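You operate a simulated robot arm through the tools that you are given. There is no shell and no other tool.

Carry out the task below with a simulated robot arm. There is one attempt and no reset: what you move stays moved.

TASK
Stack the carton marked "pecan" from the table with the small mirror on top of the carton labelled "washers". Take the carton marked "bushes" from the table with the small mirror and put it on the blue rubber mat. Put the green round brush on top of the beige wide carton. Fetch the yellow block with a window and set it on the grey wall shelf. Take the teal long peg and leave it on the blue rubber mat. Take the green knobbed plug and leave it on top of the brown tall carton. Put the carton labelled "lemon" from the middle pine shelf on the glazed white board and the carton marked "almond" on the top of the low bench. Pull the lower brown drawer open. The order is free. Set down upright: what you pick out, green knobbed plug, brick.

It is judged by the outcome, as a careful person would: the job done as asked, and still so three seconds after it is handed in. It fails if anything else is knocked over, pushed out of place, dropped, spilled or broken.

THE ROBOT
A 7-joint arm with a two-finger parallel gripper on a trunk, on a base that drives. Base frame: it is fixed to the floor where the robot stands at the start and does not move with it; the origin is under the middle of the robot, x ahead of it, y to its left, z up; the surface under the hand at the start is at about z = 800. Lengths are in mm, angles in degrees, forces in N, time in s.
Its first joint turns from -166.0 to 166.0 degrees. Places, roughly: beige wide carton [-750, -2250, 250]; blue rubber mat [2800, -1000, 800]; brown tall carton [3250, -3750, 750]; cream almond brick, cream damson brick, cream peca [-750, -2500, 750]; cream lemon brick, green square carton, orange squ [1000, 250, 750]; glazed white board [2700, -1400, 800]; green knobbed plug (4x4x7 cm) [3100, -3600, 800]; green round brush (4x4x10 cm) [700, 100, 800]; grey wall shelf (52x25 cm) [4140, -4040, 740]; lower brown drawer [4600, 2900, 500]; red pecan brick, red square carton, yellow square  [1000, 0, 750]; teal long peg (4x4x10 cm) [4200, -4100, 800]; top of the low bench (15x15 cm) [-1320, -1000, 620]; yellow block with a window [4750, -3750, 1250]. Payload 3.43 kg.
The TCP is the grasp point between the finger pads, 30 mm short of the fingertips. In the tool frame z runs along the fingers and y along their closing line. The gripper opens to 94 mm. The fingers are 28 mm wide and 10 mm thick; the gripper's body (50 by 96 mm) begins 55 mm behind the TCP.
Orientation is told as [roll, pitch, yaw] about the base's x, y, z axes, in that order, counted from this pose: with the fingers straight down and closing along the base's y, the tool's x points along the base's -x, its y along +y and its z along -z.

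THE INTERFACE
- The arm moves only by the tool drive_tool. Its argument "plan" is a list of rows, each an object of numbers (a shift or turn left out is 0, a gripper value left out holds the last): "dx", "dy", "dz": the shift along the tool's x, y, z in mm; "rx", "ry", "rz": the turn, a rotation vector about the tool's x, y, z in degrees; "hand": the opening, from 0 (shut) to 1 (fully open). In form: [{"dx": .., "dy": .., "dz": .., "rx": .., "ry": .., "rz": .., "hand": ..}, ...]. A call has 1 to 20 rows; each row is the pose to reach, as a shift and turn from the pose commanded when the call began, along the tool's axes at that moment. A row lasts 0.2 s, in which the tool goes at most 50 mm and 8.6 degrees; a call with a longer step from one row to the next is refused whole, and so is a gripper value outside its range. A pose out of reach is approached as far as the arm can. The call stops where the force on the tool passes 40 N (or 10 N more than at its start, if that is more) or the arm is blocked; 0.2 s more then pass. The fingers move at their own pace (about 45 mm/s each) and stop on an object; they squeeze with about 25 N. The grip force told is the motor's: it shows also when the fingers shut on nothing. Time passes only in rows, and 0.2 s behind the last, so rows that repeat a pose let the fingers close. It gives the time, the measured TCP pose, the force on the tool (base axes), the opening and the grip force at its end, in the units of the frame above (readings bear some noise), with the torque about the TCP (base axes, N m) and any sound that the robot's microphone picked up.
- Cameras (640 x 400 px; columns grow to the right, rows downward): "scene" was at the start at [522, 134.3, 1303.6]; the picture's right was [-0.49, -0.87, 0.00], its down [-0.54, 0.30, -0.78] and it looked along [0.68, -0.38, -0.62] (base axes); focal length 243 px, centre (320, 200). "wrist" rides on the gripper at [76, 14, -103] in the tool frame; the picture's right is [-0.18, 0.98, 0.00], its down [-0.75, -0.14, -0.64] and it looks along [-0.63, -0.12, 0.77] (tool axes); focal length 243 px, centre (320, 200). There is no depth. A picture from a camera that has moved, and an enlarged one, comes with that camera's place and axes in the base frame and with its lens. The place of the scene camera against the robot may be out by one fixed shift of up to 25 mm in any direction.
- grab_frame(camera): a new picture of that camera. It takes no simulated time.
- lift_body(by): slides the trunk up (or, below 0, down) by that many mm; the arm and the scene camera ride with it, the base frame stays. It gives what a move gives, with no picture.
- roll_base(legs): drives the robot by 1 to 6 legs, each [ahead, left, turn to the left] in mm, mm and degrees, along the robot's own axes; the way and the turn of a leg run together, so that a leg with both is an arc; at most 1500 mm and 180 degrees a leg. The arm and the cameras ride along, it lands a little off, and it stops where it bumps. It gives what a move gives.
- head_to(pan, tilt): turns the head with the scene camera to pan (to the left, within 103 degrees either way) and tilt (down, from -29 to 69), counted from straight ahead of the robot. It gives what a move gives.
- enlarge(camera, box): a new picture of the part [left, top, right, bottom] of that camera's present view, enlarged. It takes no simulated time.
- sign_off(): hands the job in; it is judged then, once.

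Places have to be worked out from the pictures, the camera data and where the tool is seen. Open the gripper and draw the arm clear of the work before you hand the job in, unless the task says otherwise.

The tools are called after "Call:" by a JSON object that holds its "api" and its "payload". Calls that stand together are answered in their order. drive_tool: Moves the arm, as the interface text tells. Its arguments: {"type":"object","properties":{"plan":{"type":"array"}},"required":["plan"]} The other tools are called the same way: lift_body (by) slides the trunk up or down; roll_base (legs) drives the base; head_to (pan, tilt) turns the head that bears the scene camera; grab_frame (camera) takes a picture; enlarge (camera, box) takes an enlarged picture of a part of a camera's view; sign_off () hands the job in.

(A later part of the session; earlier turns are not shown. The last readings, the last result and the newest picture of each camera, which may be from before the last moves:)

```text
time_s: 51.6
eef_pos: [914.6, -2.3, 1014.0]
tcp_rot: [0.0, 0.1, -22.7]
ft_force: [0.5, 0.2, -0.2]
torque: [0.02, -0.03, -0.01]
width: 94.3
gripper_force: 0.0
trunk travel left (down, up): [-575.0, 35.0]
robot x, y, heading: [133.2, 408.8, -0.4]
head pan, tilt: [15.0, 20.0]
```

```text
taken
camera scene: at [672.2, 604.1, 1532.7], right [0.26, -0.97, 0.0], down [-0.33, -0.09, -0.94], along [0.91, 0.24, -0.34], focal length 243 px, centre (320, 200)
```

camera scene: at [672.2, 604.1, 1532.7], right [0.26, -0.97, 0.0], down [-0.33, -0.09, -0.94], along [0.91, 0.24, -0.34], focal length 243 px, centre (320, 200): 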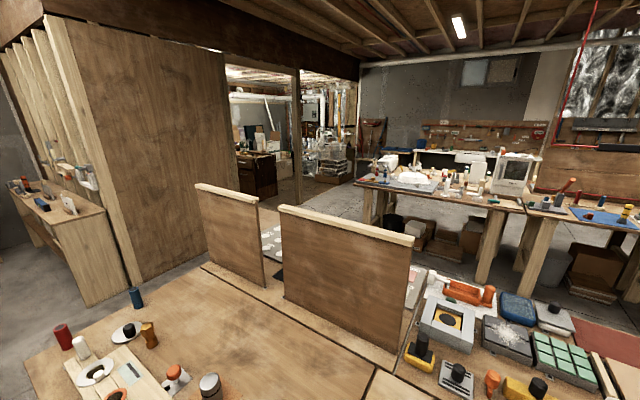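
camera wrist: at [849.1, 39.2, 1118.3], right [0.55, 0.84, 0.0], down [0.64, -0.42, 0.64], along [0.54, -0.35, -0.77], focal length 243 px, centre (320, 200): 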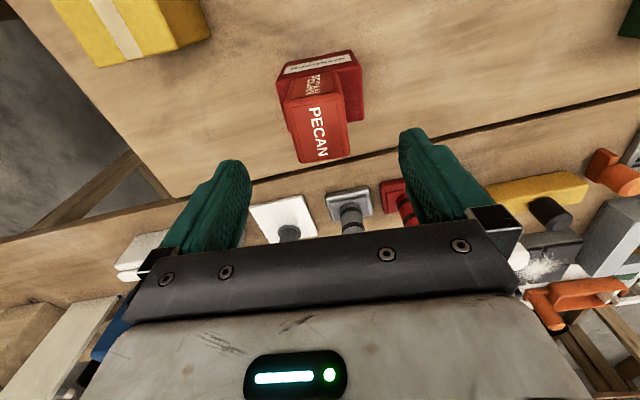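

The room is laid out along axes turned about -18°; the pine shelf lies to the right-rear and there seems to be a passage along the right wall. I'll take the brush first: moving above it to check.

Call:
{"api": "drive_tool", "payload": {"plan": [{"dx": 35, "dy": 3}, {"dx": 75, "dy": 6}, {"dx": 120, "dy": 9}, {"dx": 165, "dy": 12}, {"dx": 205, "dy": 15}, {"dx": 241, "dy": 18}, {"dx": 241, "dy": 18, "dz": 10}, {"dx": 241, "dy": 18, "dz": 14}]}}

Call:
{"api": "grab_frame", "payload": {"camera": "wrist"}}

```text
time_s: 53.4
eef_pos: [698.4, 107.1, 1001.1]
tcp_rot: [0.1, -0.1, -22.7]
ft_force: [0.4, -1.0, 0.3]
torque: [0.01, 0.03, 0.01]
width: 94.2
gripper_force: 0.0
trunk travel left (down, up): [-575.0, 35.0]
robot x, y, heading: [136.3, 404.6, -0.3]
head pan, tilt: [15.0, 20.0]
```

```text
taken
camera wrist: at [634.3, 149.7, 1105.2], right [0.55, 0.84, 0.0], down [0.64, -0.42, 0.64], along [0.54, -0.35, -0.77], focal length 243 px, centre (320, 200)
```

wrist: 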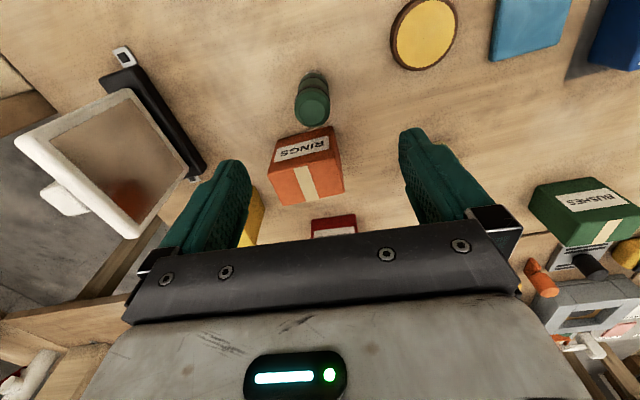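

Call:
{"api": "enlarge", "payload": {"camera": "wrist", "box": [250, 50, 390, 160]}}

```text
3.64 times, centred on (320, 105) of wrist
camera zoom: at [634.3, 149.7, 1105.2], right [0.55, 0.84, 0.0], down [0.64, -0.42, 0.64], along [0.54, -0.35, -0.77], focal length 882 px, centre (320, 546)
```

zoom: 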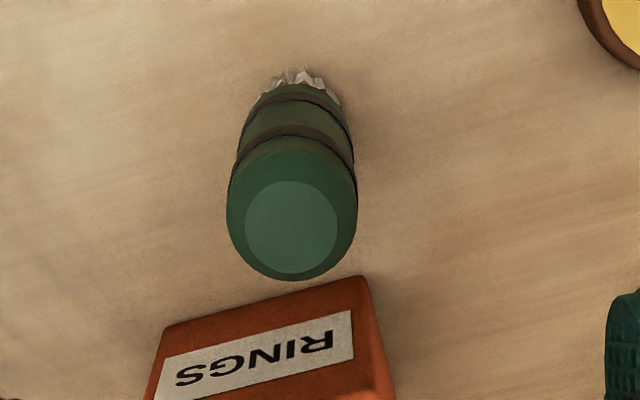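

The brush stands 5 mm behind and 5 mm right of the TCP, with ~38 mm clearance to RINGS. I descend around it and close, then test-lift slowly.

Call:
{"api": "drive_tool", "payload": {"plan": [{"dx": 5, "dy": -5.5, "dz": 20}, {"dx": 5, "dy": -5.5, "dz": 60}, {"dx": 5, "dy": -5.5, "dz": 100}, {"dx": 5, "dy": -5.5, "dz": 130}, {"dx": 5, "dy": -5.5, "dz": 143}, {"dx": 5, "dy": -5.5, "dz": 143, "hand": 0}, {"dx": 5, "dy": -5.5, "dz": 143, "hand": 0}, {"dx": 5, "dy": -5.5, "dz": 143, "hand": 0}, {"dx": 5, "dy": -5.5, "dz": 143, "hand": 0}, {"dx": 5, "dy": -5.5, "dz": 143, "hand": 0}, {"dx": 5, "dy": -5.5, "dz": 143, "hand": 0}, {"dx": 5, "dy": -5.5, "dz": 143, "hand": 0}]}}

Call:
{"api": "grab_frame", "payload": {"camera": "wrist"}}

```text
time_s: 56.0
eef_pos: [690.7, 105.0, 858.9]
tcp_rot: [0.1, -0.1, -22.7]
ft_force: [0.2, -0.8, -0.6]
torque: [0.0, 0.01, 0.01]
width: 30.6
gripper_force: 24.7
trunk travel left (down, up): [-575.0, 35.0]
robot x, y, heading: [137.5, 407.7, -0.4]
head pan, tilt: [15.0, 20.0]
```

```text
taken
camera wrist: at [627.3, 146.8, 961.8], right [0.55, 0.84, 0.0], down [0.64, -0.42, 0.64], along [0.54, -0.35, -0.77], focal length 243 px, centre (320, 200)
```

wrist: 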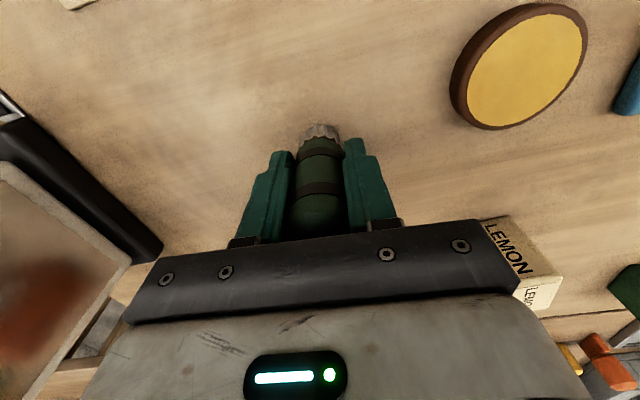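

Gripped at 30.6 mm. I lift gently and check.

Call:
{"api": "drive_tool", "payload": {"plan": [{"dz": -2}, {"dz": -6}, {"dz": -12}, {"dz": -20}, {"dz": -30}, {"dz": -42}, {"dz": -56}, {"dz": -72}, {"dz": -90}, {"dz": -110}, {"dz": -130}, {"dz": -150}, {"dz": -170}, {"dz": -185}, {"dz": -195}, {"dz": -200}, {"dz": -200}]}}

Call:
{"api": "grab_frame", "payload": {"camera": "wrist"}}

```text
time_s: 59.6
eef_pos: [691.7, 104.7, 1058.9]
tcp_rot: [0.1, 0.1, -22.6]
ft_force: [0.5, 0.7, -1.9]
torque: [0.01, 0.0, 0.0]
width: 30.2
gripper_force: 25.4
trunk travel left (down, up): [-575.0, 35.0]
robot x, y, heading: [133.4, 407.2, -0.3]
head pan, tilt: [15.0, 20.0]
```

```text
taken
camera wrist: at [627.1, 146.0, 1162.5], right [0.55, 0.84, 0.0], down [0.64, -0.42, 0.64], along [0.54, -0.35, -0.77], focal length 243 px, centre (320, 200)
```

wrist: 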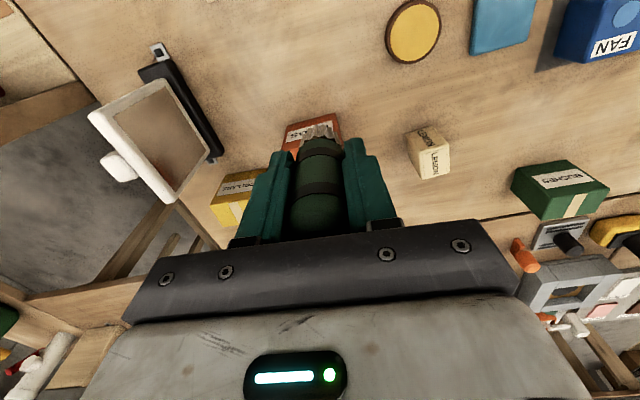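

Brush is held. A bench stands behind me (front edge about 680 mm back), so I back only ~140 mm, then turn right to face along the aisle and look before driving on.

Call:
{"api": "roll_base", "payload": {"legs": [[-133, 43, 0], [0, 0, -54], [0, 0, -54]]}}

Call:
{"api": "head_to", "payload": {"pan": 0, "tilt": 30}}

Call:
{"api": "grab_frame", "payload": {"camera": "scene"}}

Call:
{"api": "head_to", "payload": {"pan": -60, "tilt": 35}}

Call:
{"api": "grab_frame", "payload": {"camera": "scene"}}

```text
time_s: 65.8
eef_pos: [-456.0, 12.3, 1059.1]
tcp_rot: [0.1, -0.1, -130.7]
ft_force: [0.0, -0.6, -0.6]
torque: [0.03, -0.01, -0.03]
width: 30.3
gripper_force: 24.8
trunk travel left (down, up): [-575.0, 35.0]
robot x, y, heading: [4.9, 452.4, -108.1]
head pan, tilt: [15.0, 20.0]
```

```text
time_s: 66.5
eef_pos: [-455.7, 11.8, 1058.9]
tcp_rot: [0.1, 0.1, -130.7]
ft_force: [0.1, -0.1, -0.6]
torque: [-0.02, -0.01, -0.02]
width: 30.2
gripper_force: 25.2
trunk travel left (down, up): [-575.0, 35.0]
robot x, y, heading: [1.8, 447.5, -108.1]
head pan, tilt: [0.0, 30.0]
```

```text
taken
camera scene: at [26.2, -136.7, 1516.7], right [-0.95, 0.31, 0.0], down [0.16, 0.47, -0.87], along [-0.27, -0.82, -0.5], focal length 243 px, centre (320, 200)
```

scene: 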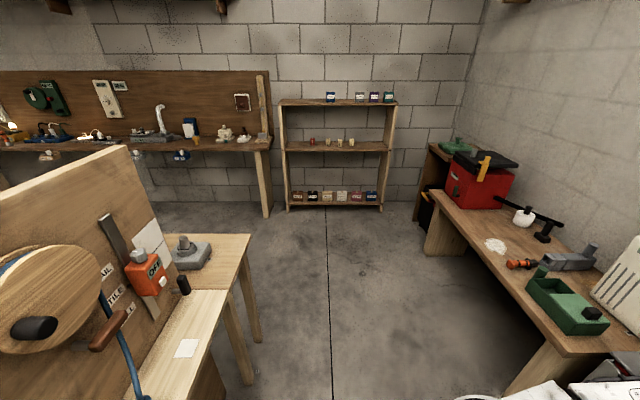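

```text
time_s: 67.8
eef_pos: [-456.3, 12.5, 1058.9]
tcp_rot: [0.1, 0.1, -130.6]
ft_force: [-0.3, 0.5, -0.8]
torque: [-0.01, 0.03, 0.0]
width: 30.2
gripper_force: 24.9
trunk travel left (down, up): [-575.0, 35.0]
robot x, y, heading: [-0.4, 447.1, -108.3]
head pan, tilt: [-60.0, 35.0]
```

```text
taken
camera scene: at [-31.9, -68.9, 1508.9], right [-0.21, 0.98, 0.0], down [0.56, 0.12, -0.82], along [-0.8, -0.17, -0.57], focal length 243 px, centre (320, 200)
```

scene: 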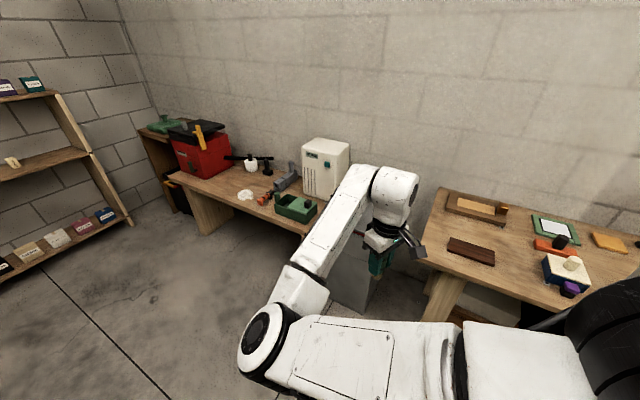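

Ahead is the pine shelf with three boards, and on the right the low bench (z≈620). The aisle along -t is clear; I drive forward 1400 mm.

Call:
{"api": "roll_base", "payload": {"legs": [[1400, 0, 0]]}}

Call:
{"api": "head_to", "payload": {"pan": 0, "tilt": 35}}

Call:
{"api": "grab_frame", "payload": {"camera": "scene"}}

Call:
{"api": "enlarge", "payload": {"camera": "scene", "box": [220, 60, 460, 210]}}

Call:
{"api": "enlarge", "payload": {"camera": "scene", "box": [220, 200, 460, 350]}}

```text
time_s: 74.8
eef_pos: [-885.2, -1326.1, 1058.7]
tcp_rot: [0.1, 0.0, -130.2]
ft_force: [0.1, 0.0, -0.3]
torque: [-0.01, 0.01, 0.0]
width: 30.4
gripper_force: 25.2
trunk travel left (down, up): [-575.0, 35.0]
robot x, y, heading: [-430.0, -884.8, -107.7]
head pan, tilt: [-60.0, 35.0]
```

```text
time_s: 76.1
eef_pos: [-884.8, -1325.8, 1060.1]
tcp_rot: [0.2, 0.0, -130.1]
ft_force: [-0.2, 0.2, -1.2]
torque: [-0.04, -0.01, -0.01]
width: 30.0
gripper_force: 25.2
trunk travel left (down, up): [-575.0, 35.0]
robot x, y, heading: [-432.9, -886.4, -107.7]
head pan, tilt: [0.0, 35.0]
```

```text
taken
camera scene: at [-401.0, -1468.8, 1508.8], right [-0.95, 0.31, 0.0], down [0.18, 0.55, -0.82], along [-0.25, -0.78, -0.57], focal length 243 px, centre (320, 200)
```

scene: 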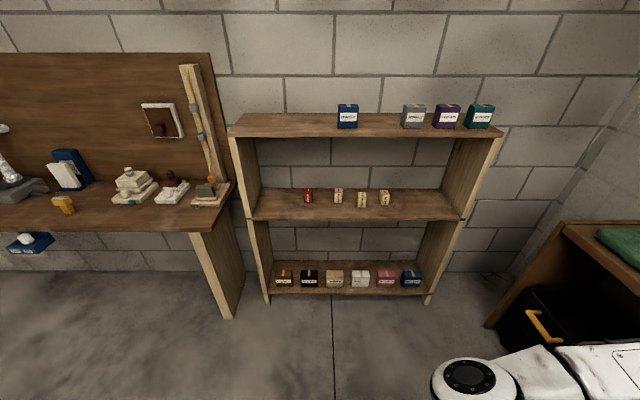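

```text
2.67 times, centred on (340, 135) of scene
camera zoom: at [-401.0, -1468.8, 1508.8], right [-0.95, 0.31, 0.0], down [0.18, 0.55, -0.82], along [-0.25, -0.78, -0.57], focal length 647 px, centre (267, 373)
```

zoom: 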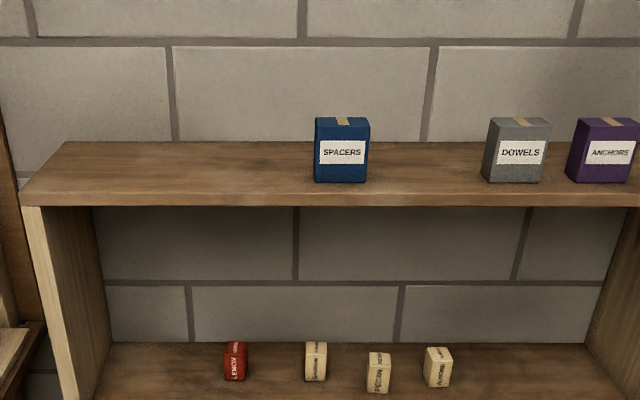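

```text
2.67 times, centred on (340, 275) of scene
camera zoom: at [-401.0, -1468.8, 1508.8], right [-0.95, 0.31, 0.0], down [0.18, 0.55, -0.82], along [-0.25, -0.78, -0.57], focal length 647 px, centre (267, 0)
```

zoom: 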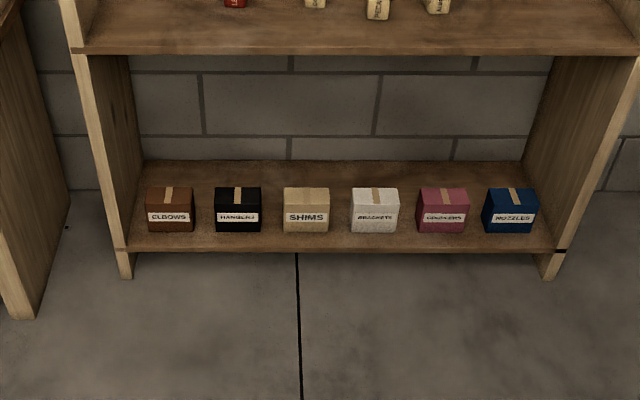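

The beige carton is SHIMS on the bottom board, centre near [-797,-2378], top about z=230; the middle board underside is near z=746. I drive closer, keeping the hand short of the shelf.

Call:
{"api": "roll_base", "payload": {"legs": [[700, 165, 0]]}}

Call:
{"api": "head_to", "payload": {"pan": -10, "tilt": 45}}

Call:
{"api": "grab_frame", "payload": {"camera": "scene"}}

Call:
{"api": "grab_frame", "payload": {"camera": "wrist"}}

```text
time_s: 80.1
eef_pos: [-941.0, -2043.0, 1058.9]
tcp_rot: [0.1, 0.0, -130.2]
ft_force: [0.5, 0.2, 0.5]
torque: [0.01, 0.02, -0.03]
width: 29.7
gripper_force: 25.2
trunk travel left (down, up): [-575.0, 35.0]
robot x, y, heading: [-483.6, -1602.9, -107.8]
head pan, tilt: [0.0, 35.0]
```

```text
time_s: 80.8
eef_pos: [-941.5, -2042.6, 1059.2]
tcp_rot: [0.0, 0.1, -130.1]
ft_force: [-0.4, -0.2, -0.6]
torque: [0.01, 0.01, 0.0]
width: 29.9
gripper_force: 24.6
trunk travel left (down, up): [-575.0, 35.0]
robot x, y, heading: [-488.6, -1602.6, -107.6]
head pan, tilt: [-10.0, 45.0]
```

```text
taken
camera scene: at [-467.3, -2173.9, 1494.1], right [-0.89, 0.46, 0.0], down [0.33, 0.63, -0.71], along [-0.33, -0.63, -0.71], focal length 243 px, centre (320, 200)
```

scene: 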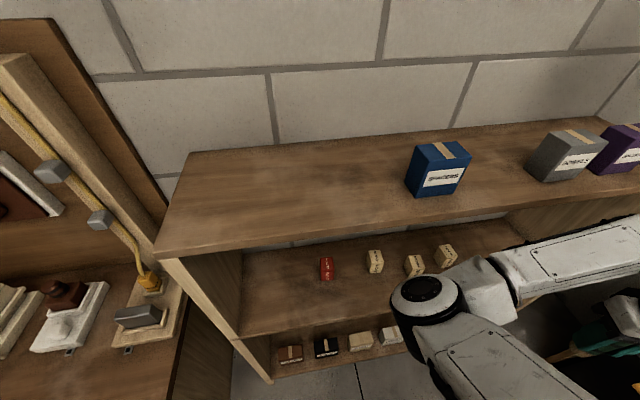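

```text
taken
camera wrist: at [-880.1, -1994.5, 1162.3], right [0.63, -0.78, 0.0], down [-0.6, -0.48, 0.64], along [-0.5, -0.41, -0.77], focal length 243 px, centre (320, 200)
```

wrist: 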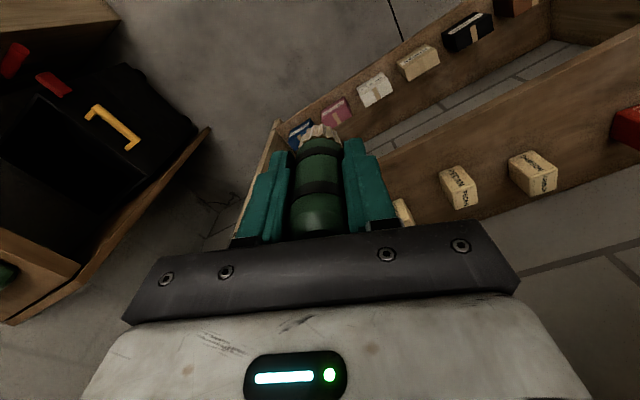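

The elbow sits close to the shelf front, so I back off 200 mm before lowering the trunk fully for the low placement.

Call:
{"api": "roll_base", "payload": {"legs": [[-220, 0, 0]]}}

Call:
{"api": "lift_body", "payload": {"by": -570}}

Call:
{"api": "head_to", "payload": {"pan": -10, "tilt": 25}}

Call:
{"api": "grab_frame", "payload": {"camera": "scene"}}

Call:
{"api": "grab_frame", "payload": {"camera": "wrist"}}

```text
time_s: 82.5
eef_pos: [-873.3, -1833.7, 1060.0]
tcp_rot: [0.1, 0.1, -130.1]
ft_force: [-0.3, 0.8, -1.2]
torque: [0.0, -0.01, 0.0]
width: 29.6
gripper_force: 25.1
trunk travel left (down, up): [-575.0, 35.0]
robot x, y, heading: [-417.6, -1389.7, -107.8]
head pan, tilt: [-10.0, 45.0]
```

```text
refused: -570 is not a number from -400 to 400
```

```text
time_s: 83.3
eef_pos: [-872.9, -1832.8, 1058.9]
tcp_rot: [0.1, 0.0, -130.1]
ft_force: [-1.1, 0.1, 0.2]
torque: [0.03, 0.05, 0.02]
width: 29.9
gripper_force: 24.9
trunk travel left (down, up): [-575.0, 35.0]
robot x, y, heading: [-417.8, -1388.8, -107.6]
head pan, tilt: [-10.0, 25.0]
```

```text
taken
camera scene: at [-405.1, -1972.9, 1524.5], right [-0.89, 0.47, 0.0], down [0.2, 0.37, -0.91], along [-0.42, -0.8, -0.42], focal length 243 px, centre (320, 200)
```

scene: 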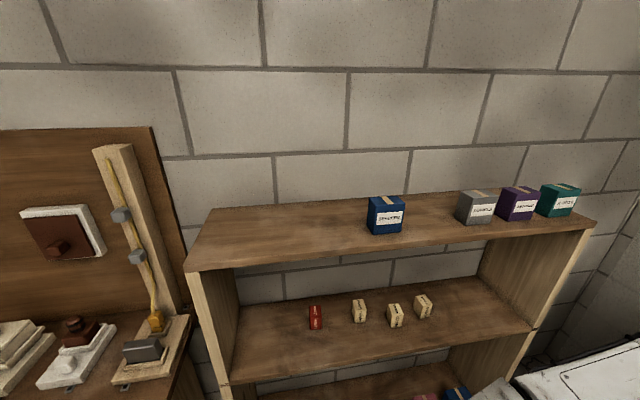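

```text
taken
camera wrist: at [-812.8, -1784.0, 1162.4], right [0.63, -0.78, 0.0], down [-0.6, -0.48, 0.64], along [-0.5, -0.41, -0.77], focal length 243 px, centre (320, 200)
```

wrist: 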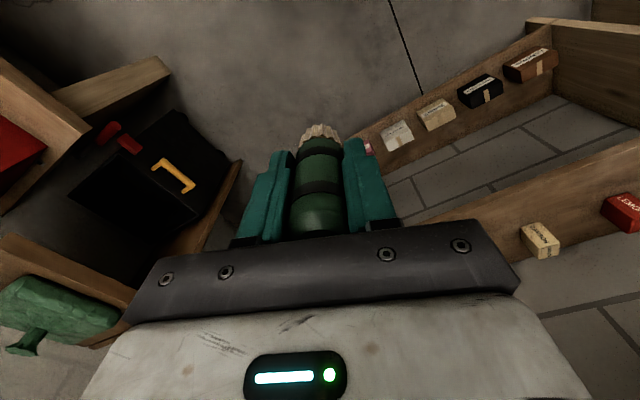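

Lift range per call is 400, so I lower in two steps, watching clearance.

Call:
{"api": "lift_body", "payload": {"by": -300}}

Call:
{"api": "lift_body", "payload": {"by": -270}}

Call:
{"api": "head_to", "payload": {"pan": -15, "tilt": 35}}

Call:
{"api": "grab_frame", "payload": {"camera": "scene"}}

Call:
{"api": "grab_frame", "payload": {"camera": "wrist"}}

```text
time_s: 86.3
eef_pos: [-872.3, -1831.2, 758.7]
tcp_rot: [0.1, 0.0, -130.2]
ft_force: [-0.1, 0.0, -0.4]
torque: [-0.01, 0.02, 0.02]
width: 29.9
gripper_force: 25.1
trunk travel left (down, up): [-275.0, 335.0]
robot x, y, heading: [-419.5, -1391.7, -107.5]
head pan, tilt: [-10.0, 25.0]
```

```text
time_s: 89.0
eef_pos: [-873.7, -1832.5, 488.6]
tcp_rot: [0.2, -0.1, -130.2]
ft_force: [0.5, 0.3, -0.4]
torque: [-0.01, 0.02, 0.0]
width: 29.9
gripper_force: 25.0
trunk travel left (down, up): [-5.0, 605.0]
robot x, y, heading: [-418.0, -1389.0, -107.8]
head pan, tilt: [-10.0, 25.0]
```

```text
time_s: 89.8
eef_pos: [-872.1, -1832.8, 490.4]
tcp_rot: [0.0, 0.0, -130.2]
ft_force: [0.0, 0.4, 0.0]
torque: [-0.01, 0.02, 0.0]
width: 29.5
gripper_force: 25.2
trunk travel left (down, up): [-5.0, 605.0]
robot x, y, heading: [-421.3, -1390.7, -107.6]
head pan, tilt: [-15.0, 35.0]
```

```text
taken
camera scene: at [-409.8, -1965.4, 938.9], right [-0.84, 0.54, 0.0], down [0.31, 0.48, -0.82], along [-0.44, -0.69, -0.57], focal length 243 px, centre (320, 200)
```

scene: 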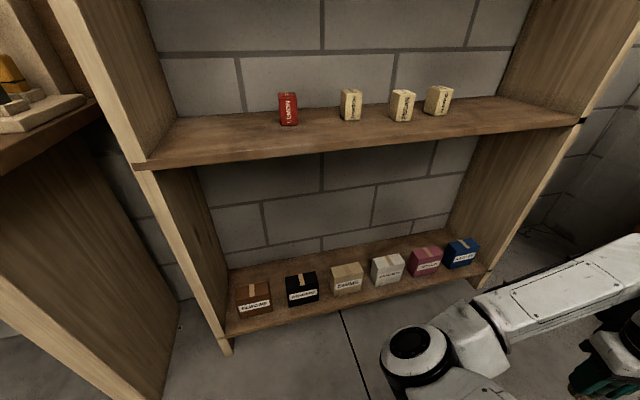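

```text
taken
camera wrist: at [-812.8, -1783.9, 592.4], right [0.63, -0.78, 0.0], down [-0.6, -0.48, 0.64], along [-0.5, -0.41, -0.77], focal length 243 px, centre (320, 200)
```

wrist: 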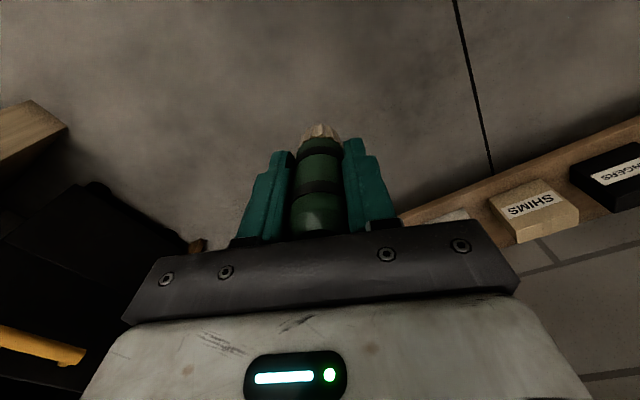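

Good view now: SHIMS is visible to both cameras. I enlarge the wrist view on SHIMS to measure its top.

Call:
{"api": "enlarge", "payload": {"camera": "wrist", "box": [460, 140, 640, 260]}}

Call:
{"api": "enlarge", "payload": {"camera": "scene", "box": [220, 220, 500, 350]}}

Call:
{"api": "enlarge", "payload": {"camera": "scene", "box": [250, 70, 490, 180]}}

```text
3.33 times, centred on (550, 200) of wrist
camera zoom: at [-812.8, -1783.9, 592.4], right [0.63, -0.78, 0.0], down [-0.6, -0.48, 0.64], along [-0.5, -0.41, -0.77], focal length 809 px, centre (-447, 200)
```

zoom: 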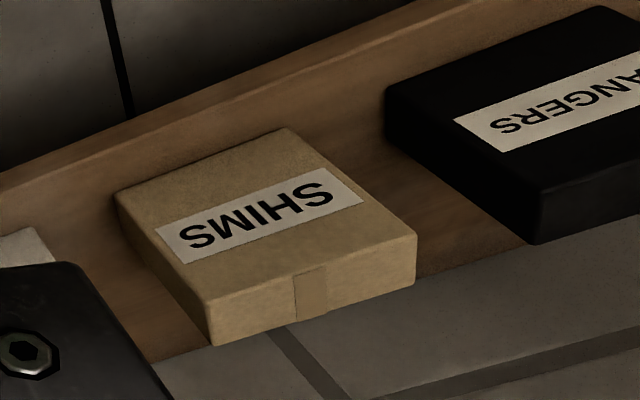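

```text
2.29 times, centred on (360, 285) of scene
camera zoom: at [-409.8, -1965.4, 938.9], right [-0.84, 0.54, 0.0], down [0.31, 0.48, -0.82], along [-0.44, -0.69, -0.57], focal length 555 px, centre (229, 6)
```

zoom: 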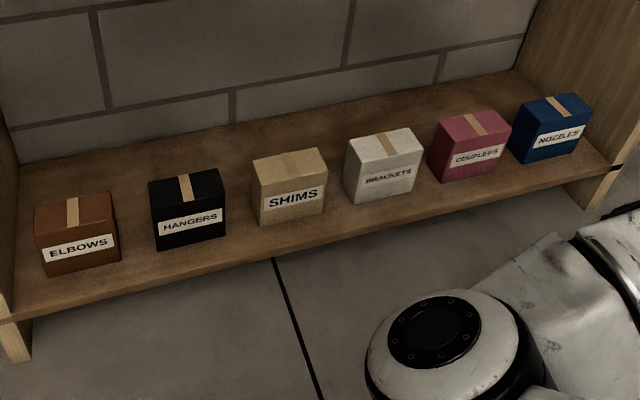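

```text
2.67 times, centred on (370, 125) of scene
camera zoom: at [-409.8, -1965.4, 938.9], right [-0.84, 0.54, 0.0], down [0.31, 0.48, -0.82], along [-0.44, -0.69, -0.57], focal length 647 px, centre (187, 400)
```

zoom: 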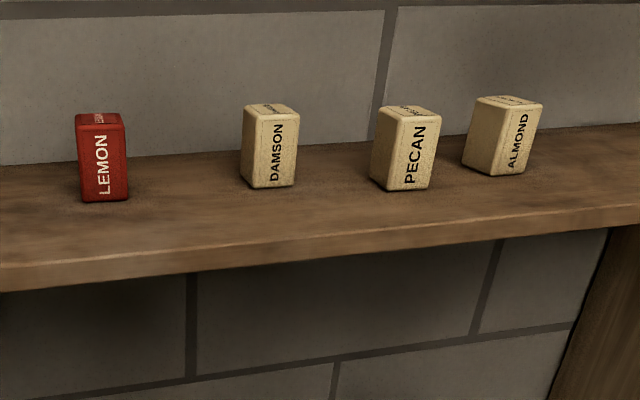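

SHIMS' top is about z=250, centre [-801,-2369], some 105×50 mm. I first swing the arm out straight ahead, outside the shelf, at low height and aligned with the shelf, then I will drive in.

Call:
{"api": "drive_tool", "payload": {"plan": [{"dx": -3.6, "dy": 6.5, "dz": 3, "rz": -0.5}, {"dx": -10.8, "dy": 19.5, "dz": 9, "rz": -1.3}, {"dx": -21.5, "dy": 39, "dz": 18, "rz": -2.7}, {"dx": -34, "dy": 61.6, "dz": 28.6, "rz": -4.2}, {"dx": -46.6, "dy": 84.3, "dz": 39, "rz": -5.7}, {"dx": -59, "dy": 107, "dz": 49.6, "rz": -7.3}, {"dx": -71.7, "dy": 129.7, "dz": 60, "rz": -8.8}, {"dx": -84.2, "dy": 152.4, "dz": 70.7, "rz": -10.4}, {"dx": -96.8, "dy": 175, "dz": 81, "rz": -12}, {"dx": -109.3, "dy": 197.8, "dz": 91.7, "rz": -13.5}, {"dx": -121.9, "dy": 220.5, "dz": 102, "rz": -15}, {"dx": -134.4, "dy": 243, "dz": 112.8, "rz": -16.6}, {"dx": -147, "dy": 266, "dz": 123, "rz": -18}, {"dx": -157.7, "dy": 285.4, "dz": 132, "rz": -19.5}, {"dx": -166.7, "dy": 301.6, "dz": 140, "rz": -20.6}, {"dx": -173.8, "dy": 314.6, "dz": 146, "rz": -21.4}, {"dx": -177.4, "dy": 321, "dz": 149, "rz": -21.9}, {"dx": -179.2, "dy": 324.3, "dz": 150.4, "rz": -22.1}, {"dx": -179.2, "dy": 324.3, "dz": 150.4, "rz": -22.1}]}}

Call:
{"api": "grab_frame", "payload": {"camera": "scene"}}

Call:
{"api": "grab_frame", "payload": {"camera": "wrist"}}

```text
time_s: 93.8
eef_pos: [-739.6, -2179.5, 338.5]
tcp_rot: [0.1, 0.0, -108.2]
ft_force: [-0.6, 0.0, -1.5]
torque: [0.03, 0.01, 0.01]
width: 29.9
gripper_force: 24.8
trunk travel left (down, up): [-5.0, 605.0]
robot x, y, heading: [-419.7, -1390.7, -107.6]
head pan, tilt: [-15.0, 35.0]
```

```text
taken
camera scene: at [-409.8, -1965.5, 938.8], right [-0.84, 0.54, 0.0], down [0.31, 0.48, -0.82], along [-0.44, -0.69, -0.57], focal length 243 px, centre (320, 200)
```

scene: 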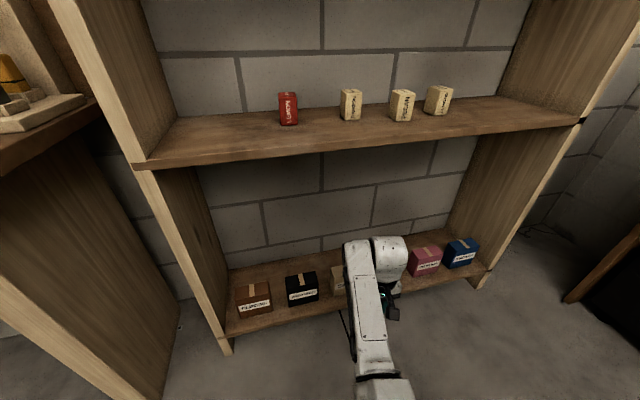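

```text
taken
camera wrist: at [-703.8, -2111.5, 441.9], right [0.88, -0.48, 0.0], down [-0.37, -0.67, 0.64], along [-0.31, -0.56, -0.77], focal length 243 px, centre (320, 200)
```

wrist: 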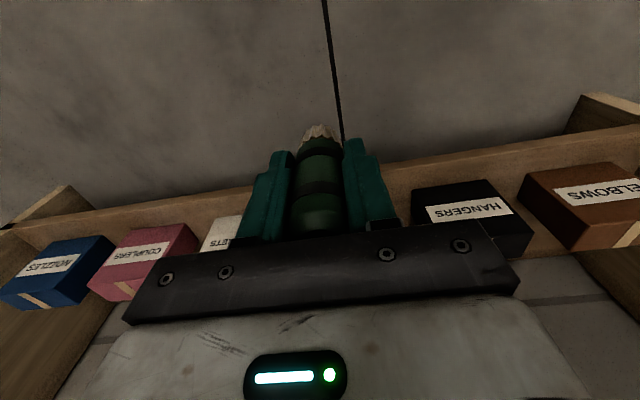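

Everything of the arm is below about z=600, well under the middle board (746), and the brush bottom is about 30 mm above the carton tops. I drive forward 200 mm into the bay.

Call:
{"api": "roll_base", "payload": {"legs": [[200, 0, 0]]}}

Call:
{"api": "grab_frame", "payload": {"camera": "wrist"}}

Call:
{"api": "grab_frame", "payload": {"camera": "scene"}}

```text
time_s: 95.4
eef_pos: [-801.8, -2370.3, 339.1]
tcp_rot: [0.2, -0.1, -108.3]
ft_force: [0.1, -0.6, -1.1]
torque: [-0.01, 0.0, 0.02]
width: 29.8
gripper_force: 24.8
trunk travel left (down, up): [-5.0, 605.0]
robot x, y, heading: [-477.4, -1584.0, -107.7]
head pan, tilt: [-15.0, 35.0]
```

```text
taken
camera wrist: at [-765.1, -2302.5, 441.9], right [0.88, -0.48, 0.0], down [-0.37, -0.67, 0.64], along [-0.31, -0.56, -0.77], focal length 243 px, centre (320, 200)
```

wrist: 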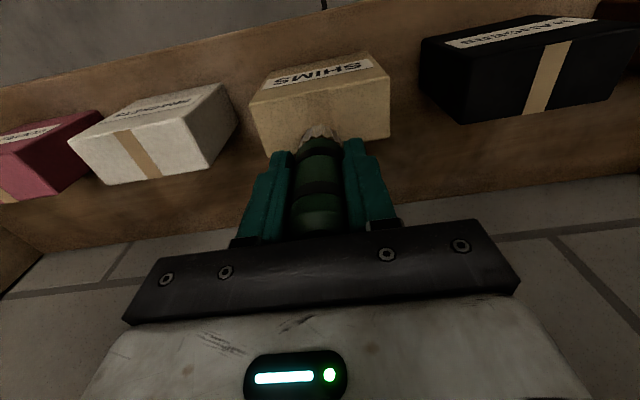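

```text
taken
camera scene: at [-471.1, -2156.7, 938.8], right [-0.84, 0.54, 0.0], down [0.31, 0.48, -0.82], along [-0.44, -0.69, -0.57], focal length 243 px, centre (320, 200)
```

scene: 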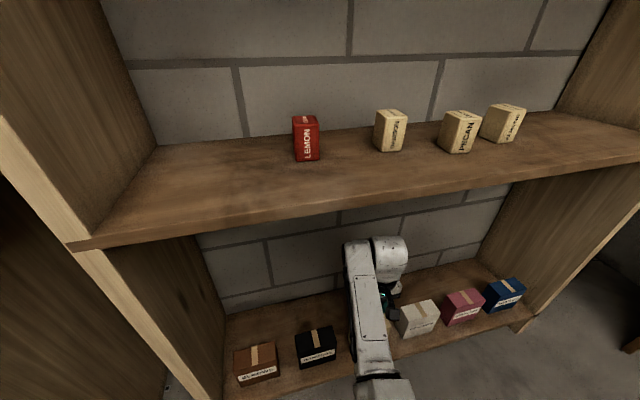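

Call:
{"api": "enlarge", "payload": {"camera": "wrist", "box": [230, 40, 410, 190]}}

```text
2.67 times, centred on (320, 115) of wrist
camera zoom: at [-765.1, -2302.5, 441.9], right [0.88, -0.48, 0.0], down [-0.37, -0.67, 0.64], along [-0.31, -0.56, -0.77], focal length 647 px, centre (320, 427)
```

zoom: 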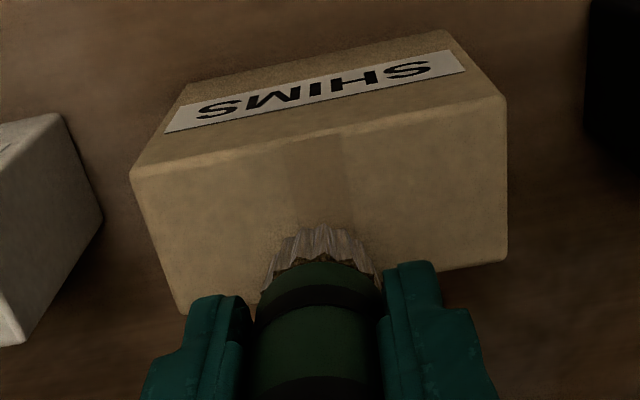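

TCP is centred on SHIMS' top within 2 mm (top z≈252). I lower slowly in small steps watching force.

Call:
{"api": "drive_tool", "payload": {"plan": [{"dz": 4}, {"dz": 10}, {"dz": 16}, {"dz": 20}, {"dz": 22}, {"dz": 23}]}}

Call:
{"api": "drive_tool", "payload": {"plan": [{"dz": 1}, {"dz": 2}, {"dz": 3}]}}

```text
time_s: 96.8
eef_pos: [-802.8, -2369.1, 314.8]
tcp_rot: [0.1, 0.0, -108.2]
ft_force: [0.3, 0.3, 0.0]
torque: [0.01, -0.03, -0.02]
width: 30.0
gripper_force: 24.9
trunk travel left (down, up): [-5.0, 605.0]
robot x, y, heading: [-480.3, -1583.5, -107.7]
head pan, tilt: [-15.0, 35.0]
```

```text
time_s: 97.6
eef_pos: [-803.0, -2369.9, 313.9]
tcp_rot: [0.1, 0.1, -108.2]
ft_force: [-0.5, 0.4, -0.8]
torque: [0.04, -0.01, 0.0]
width: 30.0
gripper_force: 25.3
trunk travel left (down, up): [-5.0, 605.0]
robot x, y, heading: [-482.1, -1583.5, -107.8]
head pan, tilt: [-15.0, 35.0]
```

Call:
{"api": "drive_tool", "payload": {"plan": [{"dz": 1}, {"dz": 2}, {"dz": 3}, {"dz": 3}]}}

```text
time_s: 98.6
eef_pos: [-802.4, -2370.0, 309.0]
tcp_rot: [0.1, 0.0, -108.2]
ft_force: [0.3, 0.1, 0.1]
torque: [0.02, -0.01, 0.0]
width: 29.6
gripper_force: 24.3
trunk travel left (down, up): [-5.0, 605.0]
robot x, y, heading: [-479.8, -1583.5, -107.5]
head pan, tilt: [-15.0, 35.0]
```

Call:
{"api": "drive_tool", "payload": {"plan": [{"dz": 1}, {"dz": 2}, {"dz": 2}]}}

Call:
{"api": "enlarge", "payload": {"camera": "wrist", "box": [230, 40, 410, 190]}}

```text
time_s: 99.4
eef_pos: [-802.7, -2369.4, 309.2]
tcp_rot: [0.1, 0.0, -108.3]
ft_force: [1.1, 3.0, 11.2]
torque: [0.32, -0.04, 0.0]
width: 30.1
gripper_force: 25.1
trunk travel left (down, up): [-5.0, 605.0]
robot x, y, heading: [-480.4, -1581.7, -107.6]
head pan, tilt: [-15.0, 35.0]
```

```text
2.67 times, centred on (320, 115) of wrist
camera zoom: at [-764.9, -2302.7, 411.8], right [0.88, -0.48, 0.0], down [-0.37, -0.67, 0.64], along [-0.31, -0.56, -0.77], focal length 647 px, centre (320, 427)
```

zoom: 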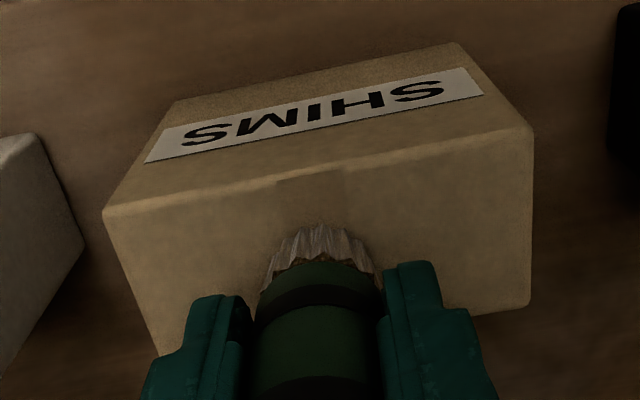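

The brush touches (about 11 N). Its foot sits ~5 mm toward the back, so I lift 3 mm, shift 4 mm to the front, lower again and release.

Call:
{"api": "drive_tool", "payload": {"plan": [{"dz": -4}, {"dx": 4, "dz": -4}, {"dx": 4, "dz": -2}, {"dx": 4, "dz": -0.5}, {"dx": 4, "dz": -0.5}]}}

Call:
{"api": "drive_tool", "payload": {"plan": [{"hand": 0.36}, {"hand": 0.4}, {"hand": 0.45}, {"hand": 0.55}, {"hand": 0.55}, {"hand": 0.55}]}}

Call:
{"api": "enlarge", "payload": {"camera": "wrist", "box": [200, 40, 440, 240]}}

```text
time_s: 100.6
eef_pos: [-801.1, -2366.3, 308.5]
tcp_rot: [0.0, -0.1, -108.1]
ft_force: [1.9, 2.9, 8.5]
torque: [0.24, -0.09, -0.01]
width: 29.9
gripper_force: 25.1
trunk travel left (down, up): [-5.0, 605.0]
robot x, y, heading: [-478.3, -1582.0, -107.7]
head pan, tilt: [-15.0, 35.0]
```

```text
time_s: 102.0
eef_pos: [-802.4, -2366.5, 307.9]
tcp_rot: [0.2, 0.0, -108.2]
ft_force: [0.7, 0.1, -0.7]
torque: [0.0, 0.01, 0.01]
width: 51.8
gripper_force: 0.1
trunk travel left (down, up): [-5.0, 605.0]
robot x, y, heading: [-474.3, -1579.4, -107.8]
head pan, tilt: [-15.0, 35.0]
```

```text
2.00 times, centred on (320, 140) of wrist
camera zoom: at [-764.0, -2298.9, 411.3], right [0.88, -0.48, 0.0], down [-0.37, -0.67, 0.64], along [-0.31, -0.56, -0.77], focal length 485 px, centre (320, 320)
```

zoom: 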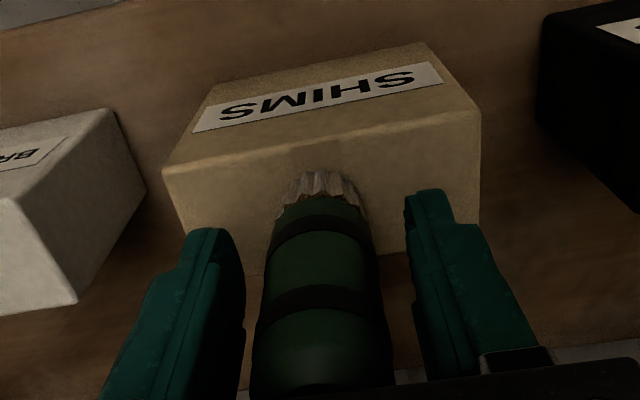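

The brush stands upright on SHIMS. I open fully, rise straight up past its top, and check.

Call:
{"api": "drive_tool", "payload": {"plan": [{"hand": 0.8}, {"dz": -5, "hand": 1}, {"dz": -20, "hand": 1}, {"dz": -40, "hand": 1}, {"dz": -60, "hand": 1}, {"dz": -80, "hand": 1}, {"dz": -95, "hand": 1}, {"dz": -95, "hand": 1}]}}

Call:
{"api": "grab_frame", "payload": {"camera": "wrist"}}

Call:
{"api": "grab_frame", "payload": {"camera": "scene"}}

```text
time_s: 103.8
eef_pos: [-802.8, -2365.6, 404.2]
tcp_rot: [0.0, 0.1, -108.2]
ft_force: [-0.1, 0.3, 0.8]
torque: [0.02, -0.01, -0.06]
width: 94.2
gripper_force: 0.1
trunk travel left (down, up): [-5.0, 605.0]
robot x, y, heading: [-478.4, -1580.2, -107.7]
head pan, tilt: [-15.0, 35.0]
```

```text
taken
camera wrist: at [-764.6, -2299.0, 507.3], right [0.88, -0.48, 0.0], down [-0.37, -0.67, 0.64], along [-0.31, -0.56, -0.77], focal length 243 px, centre (320, 200)
```

wrist: 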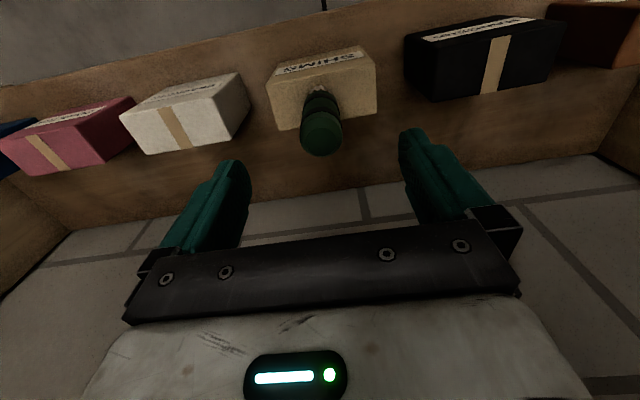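

```text
taken
camera scene: at [-471.1, -2156.7, 938.8], right [-0.84, 0.54, 0.0], down [0.31, 0.48, -0.82], along [-0.44, -0.69, -0.57], focal length 243 px, centre (320, 200)
```

scene: 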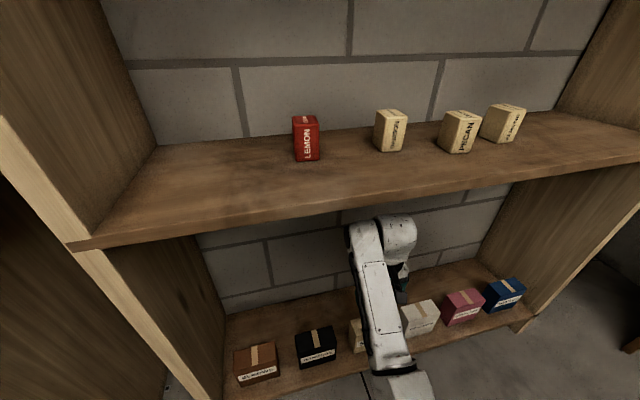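

Brush placed. I back out of the bay and raise the trunk to work at the middle board.

Call:
{"api": "roll_base", "payload": {"legs": [[-300, 0, 0]]}}

Call:
{"api": "lift_body", "payload": {"by": 400}}

Call:
{"api": "lift_body", "payload": {"by": 100}}

Call:
{"api": "head_to", "payload": {"pan": -15, "tilt": 45}}

Call:
{"api": "grab_frame", "payload": {"camera": "scene"}}

Call:
{"api": "grab_frame", "payload": {"camera": "wrist"}}

```text
time_s: 105.8
eef_pos: [-709.6, -2079.2, 403.8]
tcp_rot: [0.1, 0.0, -108.0]
ft_force: [0.5, 0.0, -0.1]
torque: [0.0, 0.01, -0.01]
width: 94.2
gripper_force: 0.0
trunk travel left (down, up): [-5.0, 605.0]
robot x, y, heading: [-385.0, -1292.4, -107.6]
head pan, tilt: [-15.0, 35.0]
```

```text
time_s: 109.7
eef_pos: [-710.7, -2080.2, 803.3]
tcp_rot: [0.1, -0.1, -108.1]
ft_force: [0.4, 0.4, 0.4]
torque: [0.0, 0.0, 0.01]
width: 94.1
gripper_force: 0.1
trunk travel left (down, up): [-405.0, 205.0]
robot x, y, heading: [-386.9, -1291.7, -107.9]
head pan, tilt: [-15.0, 35.0]
```

```text
time_s: 111.0
eef_pos: [-709.4, -2078.8, 903.5]
tcp_rot: [0.1, -0.1, -108.1]
ft_force: [-0.1, -0.4, -0.4]
torque: [0.02, -0.01, 0.0]
width: 94.4
gripper_force: 0.1
trunk travel left (down, up): [-505.0, 105.0]
robot x, y, heading: [-386.5, -1293.6, -107.6]
head pan, tilt: [-15.0, 35.0]
```

```text
time_s: 111.7
eef_pos: [-709.5, -2079.7, 903.2]
tcp_rot: [0.1, 0.0, -108.1]
ft_force: [0.6, -0.6, 0.1]
torque: [0.0, -0.02, -0.02]
width: 94.0
gripper_force: 0.0
trunk travel left (down, up): [-505.0, 105.0]
robot x, y, heading: [-385.7, -1293.9, -107.8]
head pan, tilt: [-15.0, 45.0]
```

```text
taken
camera scene: at [-374.9, -1863.4, 1424.1], right [-0.84, 0.54, 0.0], down [0.38, 0.59, -0.71], along [-0.38, -0.6, -0.71], focal length 243 px, centre (320, 200)
```

scene: 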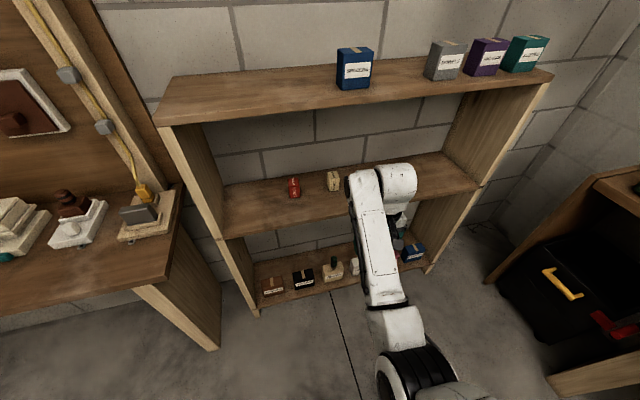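

```text
taken
camera wrist: at [-671.8, -2011.8, 1007.0], right [0.88, -0.48, 0.0], down [-0.37, -0.67, 0.64], along [-0.31, -0.56, -0.77], focal length 243 px, centre (320, 200)
```

wrist: 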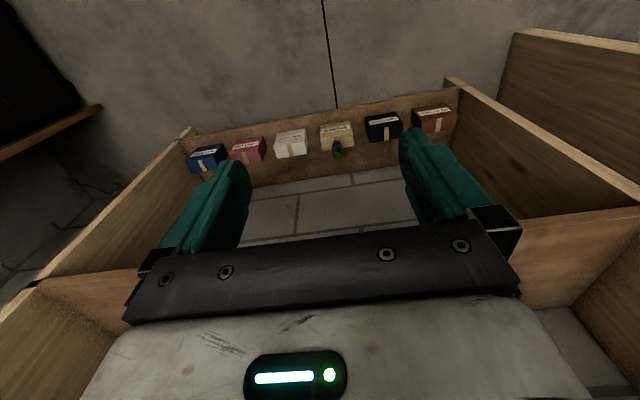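

The brush stands well on SHIMS. I enlarge the scene view on the middle-board bricks and on SHIMS (for calibrating the scene camera against the known SHIMS place).

Call:
{"api": "enlarge", "payload": {"camera": "scene", "box": [250, 150, 450, 290]}}

Call:
{"api": "head_to", "payload": {"pan": -45, "tilt": 40}}

Call:
{"api": "grab_frame", "payload": {"camera": "scene"}}

```text
2.86 times, centred on (350, 220) of scene
camera zoom: at [-374.9, -1863.4, 1424.1], right [-0.84, 0.54, 0.0], down [0.38, 0.59, -0.71], along [-0.38, -0.6, -0.71], focal length 694 px, centre (234, 143)
```

zoom: 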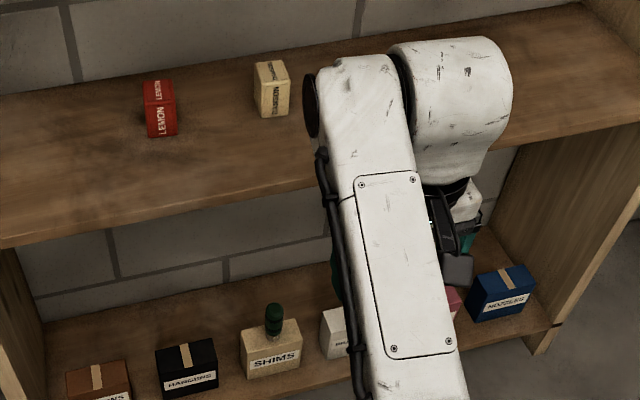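

```text
time_s: 112.7
eef_pos: [-708.9, -2079.7, 905.3]
tcp_rot: [0.1, 0.0, -108.0]
ft_force: [-0.7, -0.2, 1.4]
torque: [0.01, 0.01, 0.02]
width: 93.9
gripper_force: 0.1
trunk travel left (down, up): [-505.0, 105.0]
robot x, y, heading: [-387.4, -1292.9, -107.8]
head pan, tilt: [-45.0, 40.0]
```

```text
taken
camera scene: at [-406.5, -1834.0, 1431.3], right [-0.46, 0.89, 0.0], down [0.57, 0.3, -0.77], along [-0.68, -0.35, -0.64], focal length 243 px, centre (320, 200)
```

scene: 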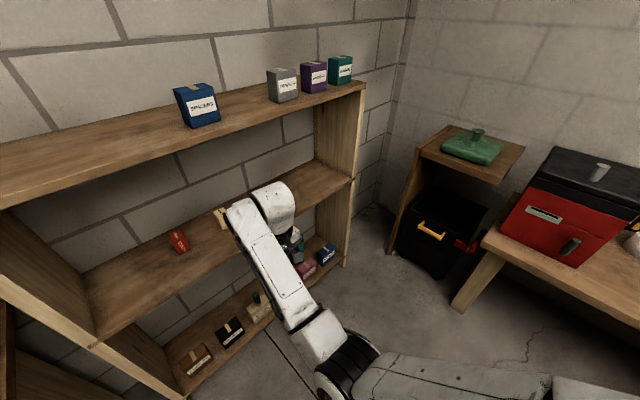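

I will take ALMOND (rightmost cream brick, about [-1017,-2322] on the middle board at z≈778) with the tool pitched 45° forward so the wrist camera can see it and the wrist stays out of the shelf. First I pitch the tool in free space.

Call:
{"api": "drive_tool", "payload": {"plan": [{"dx": 4, "dy": -2, "dz": -9, "ry": -6}, {"dx": 8, "dy": -5, "dz": -18, "ry": -12}, {"dx": 13, "dy": -8, "dz": -27, "ry": -18}, {"dx": 17, "dy": -11, "dz": -36, "ry": -24}, {"dx": 22, "dy": -14, "dz": -45, "ry": -30}, {"dx": 26, "dy": -16, "dz": -54, "ry": -36}, {"dx": 30, "dy": -18, "dz": -63, "ry": -42}, {"dx": 30.7, "dy": -18.9, "dz": -63, "ry": -45}, {"dx": 30.7, "dy": -18.9, "dz": -63, "ry": -45}]}}

Call:
{"api": "grab_frame", "payload": {"camera": "wrist"}}

Call:
{"api": "grab_frame", "payload": {"camera": "scene"}}

```text
time_s: 114.7
eef_pos: [-716.7, -2044.5, 967.1]
tcp_rot: [0.2, -45.1, -108.2]
ft_force: [0.5, 0.1, 0.0]
torque: [0.02, 0.0, 0.03]
width: 94.1
gripper_force: 0.1
trunk travel left (down, up): [-505.0, 105.0]
robot x, y, heading: [-387.7, -1296.7, -107.8]
head pan, tilt: [-45.0, 40.0]
```

```text
taken
camera wrist: at [-664.6, -1929.3, 986.2], right [0.89, -0.43, 0.13], down [-0.16, -0.03, 0.99], along [-0.42, -0.9, -0.1], focal length 243 px, centre (320, 200)
```

wrist: 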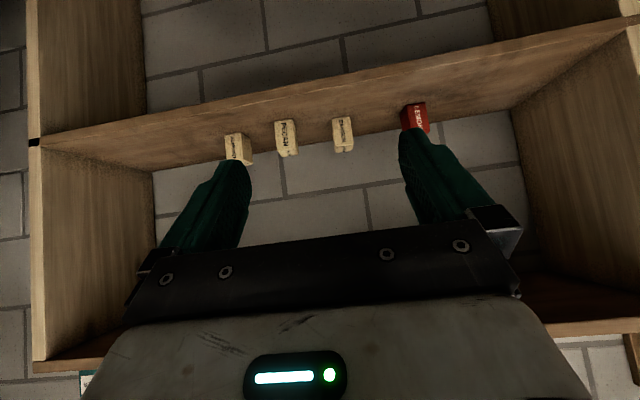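

```text
taken
camera scene: at [-406.5, -1833.8, 1431.3], right [-0.46, 0.89, 0.0], down [0.57, 0.3, -0.77], along [-0.68, -0.35, -0.64], focal length 243 px, centre (320, 200)
```

scene: 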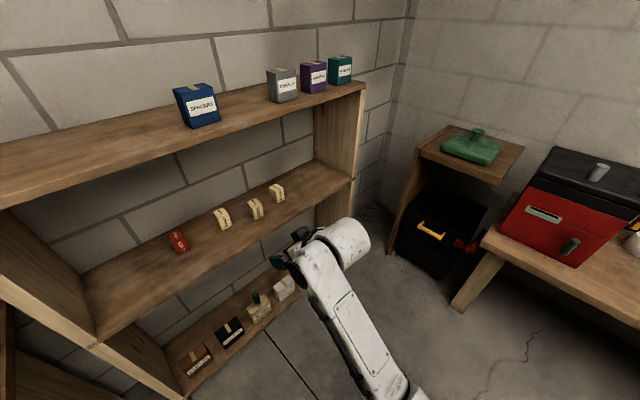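

The tilted wrist camera now sees the four bricks. I enlarge to measure ALMOND and PECAN.

Call:
{"api": "enlarge", "payload": {"camera": "wrist", "box": [200, 80, 360, 180]}}

Call:
{"api": "enlarge", "payload": {"camera": "scene", "box": [150, 160, 310, 270]}}

```text
4.00 times, centred on (280, 130) of wrist
camera zoom: at [-664.6, -1929.3, 986.2], right [0.89, -0.43, 0.13], down [-0.16, -0.03, 0.99], along [-0.42, -0.9, -0.1], focal length 970 px, centre (480, 480)
```

zoom: 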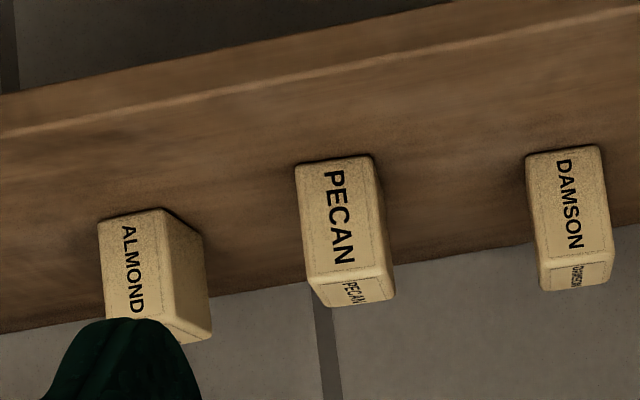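

```text
3.64 times, centred on (230, 215) of scene
camera zoom: at [-406.5, -1833.8, 1431.3], right [-0.46, 0.89, 0.0], down [0.57, 0.3, -0.77], along [-0.68, -0.35, -0.64], focal length 883 px, centre (647, 146)
```

zoom: 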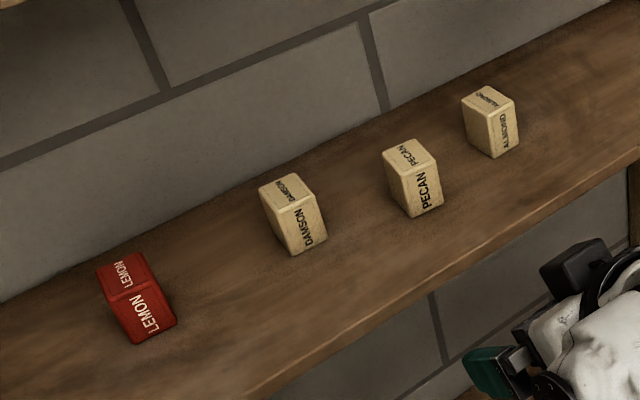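

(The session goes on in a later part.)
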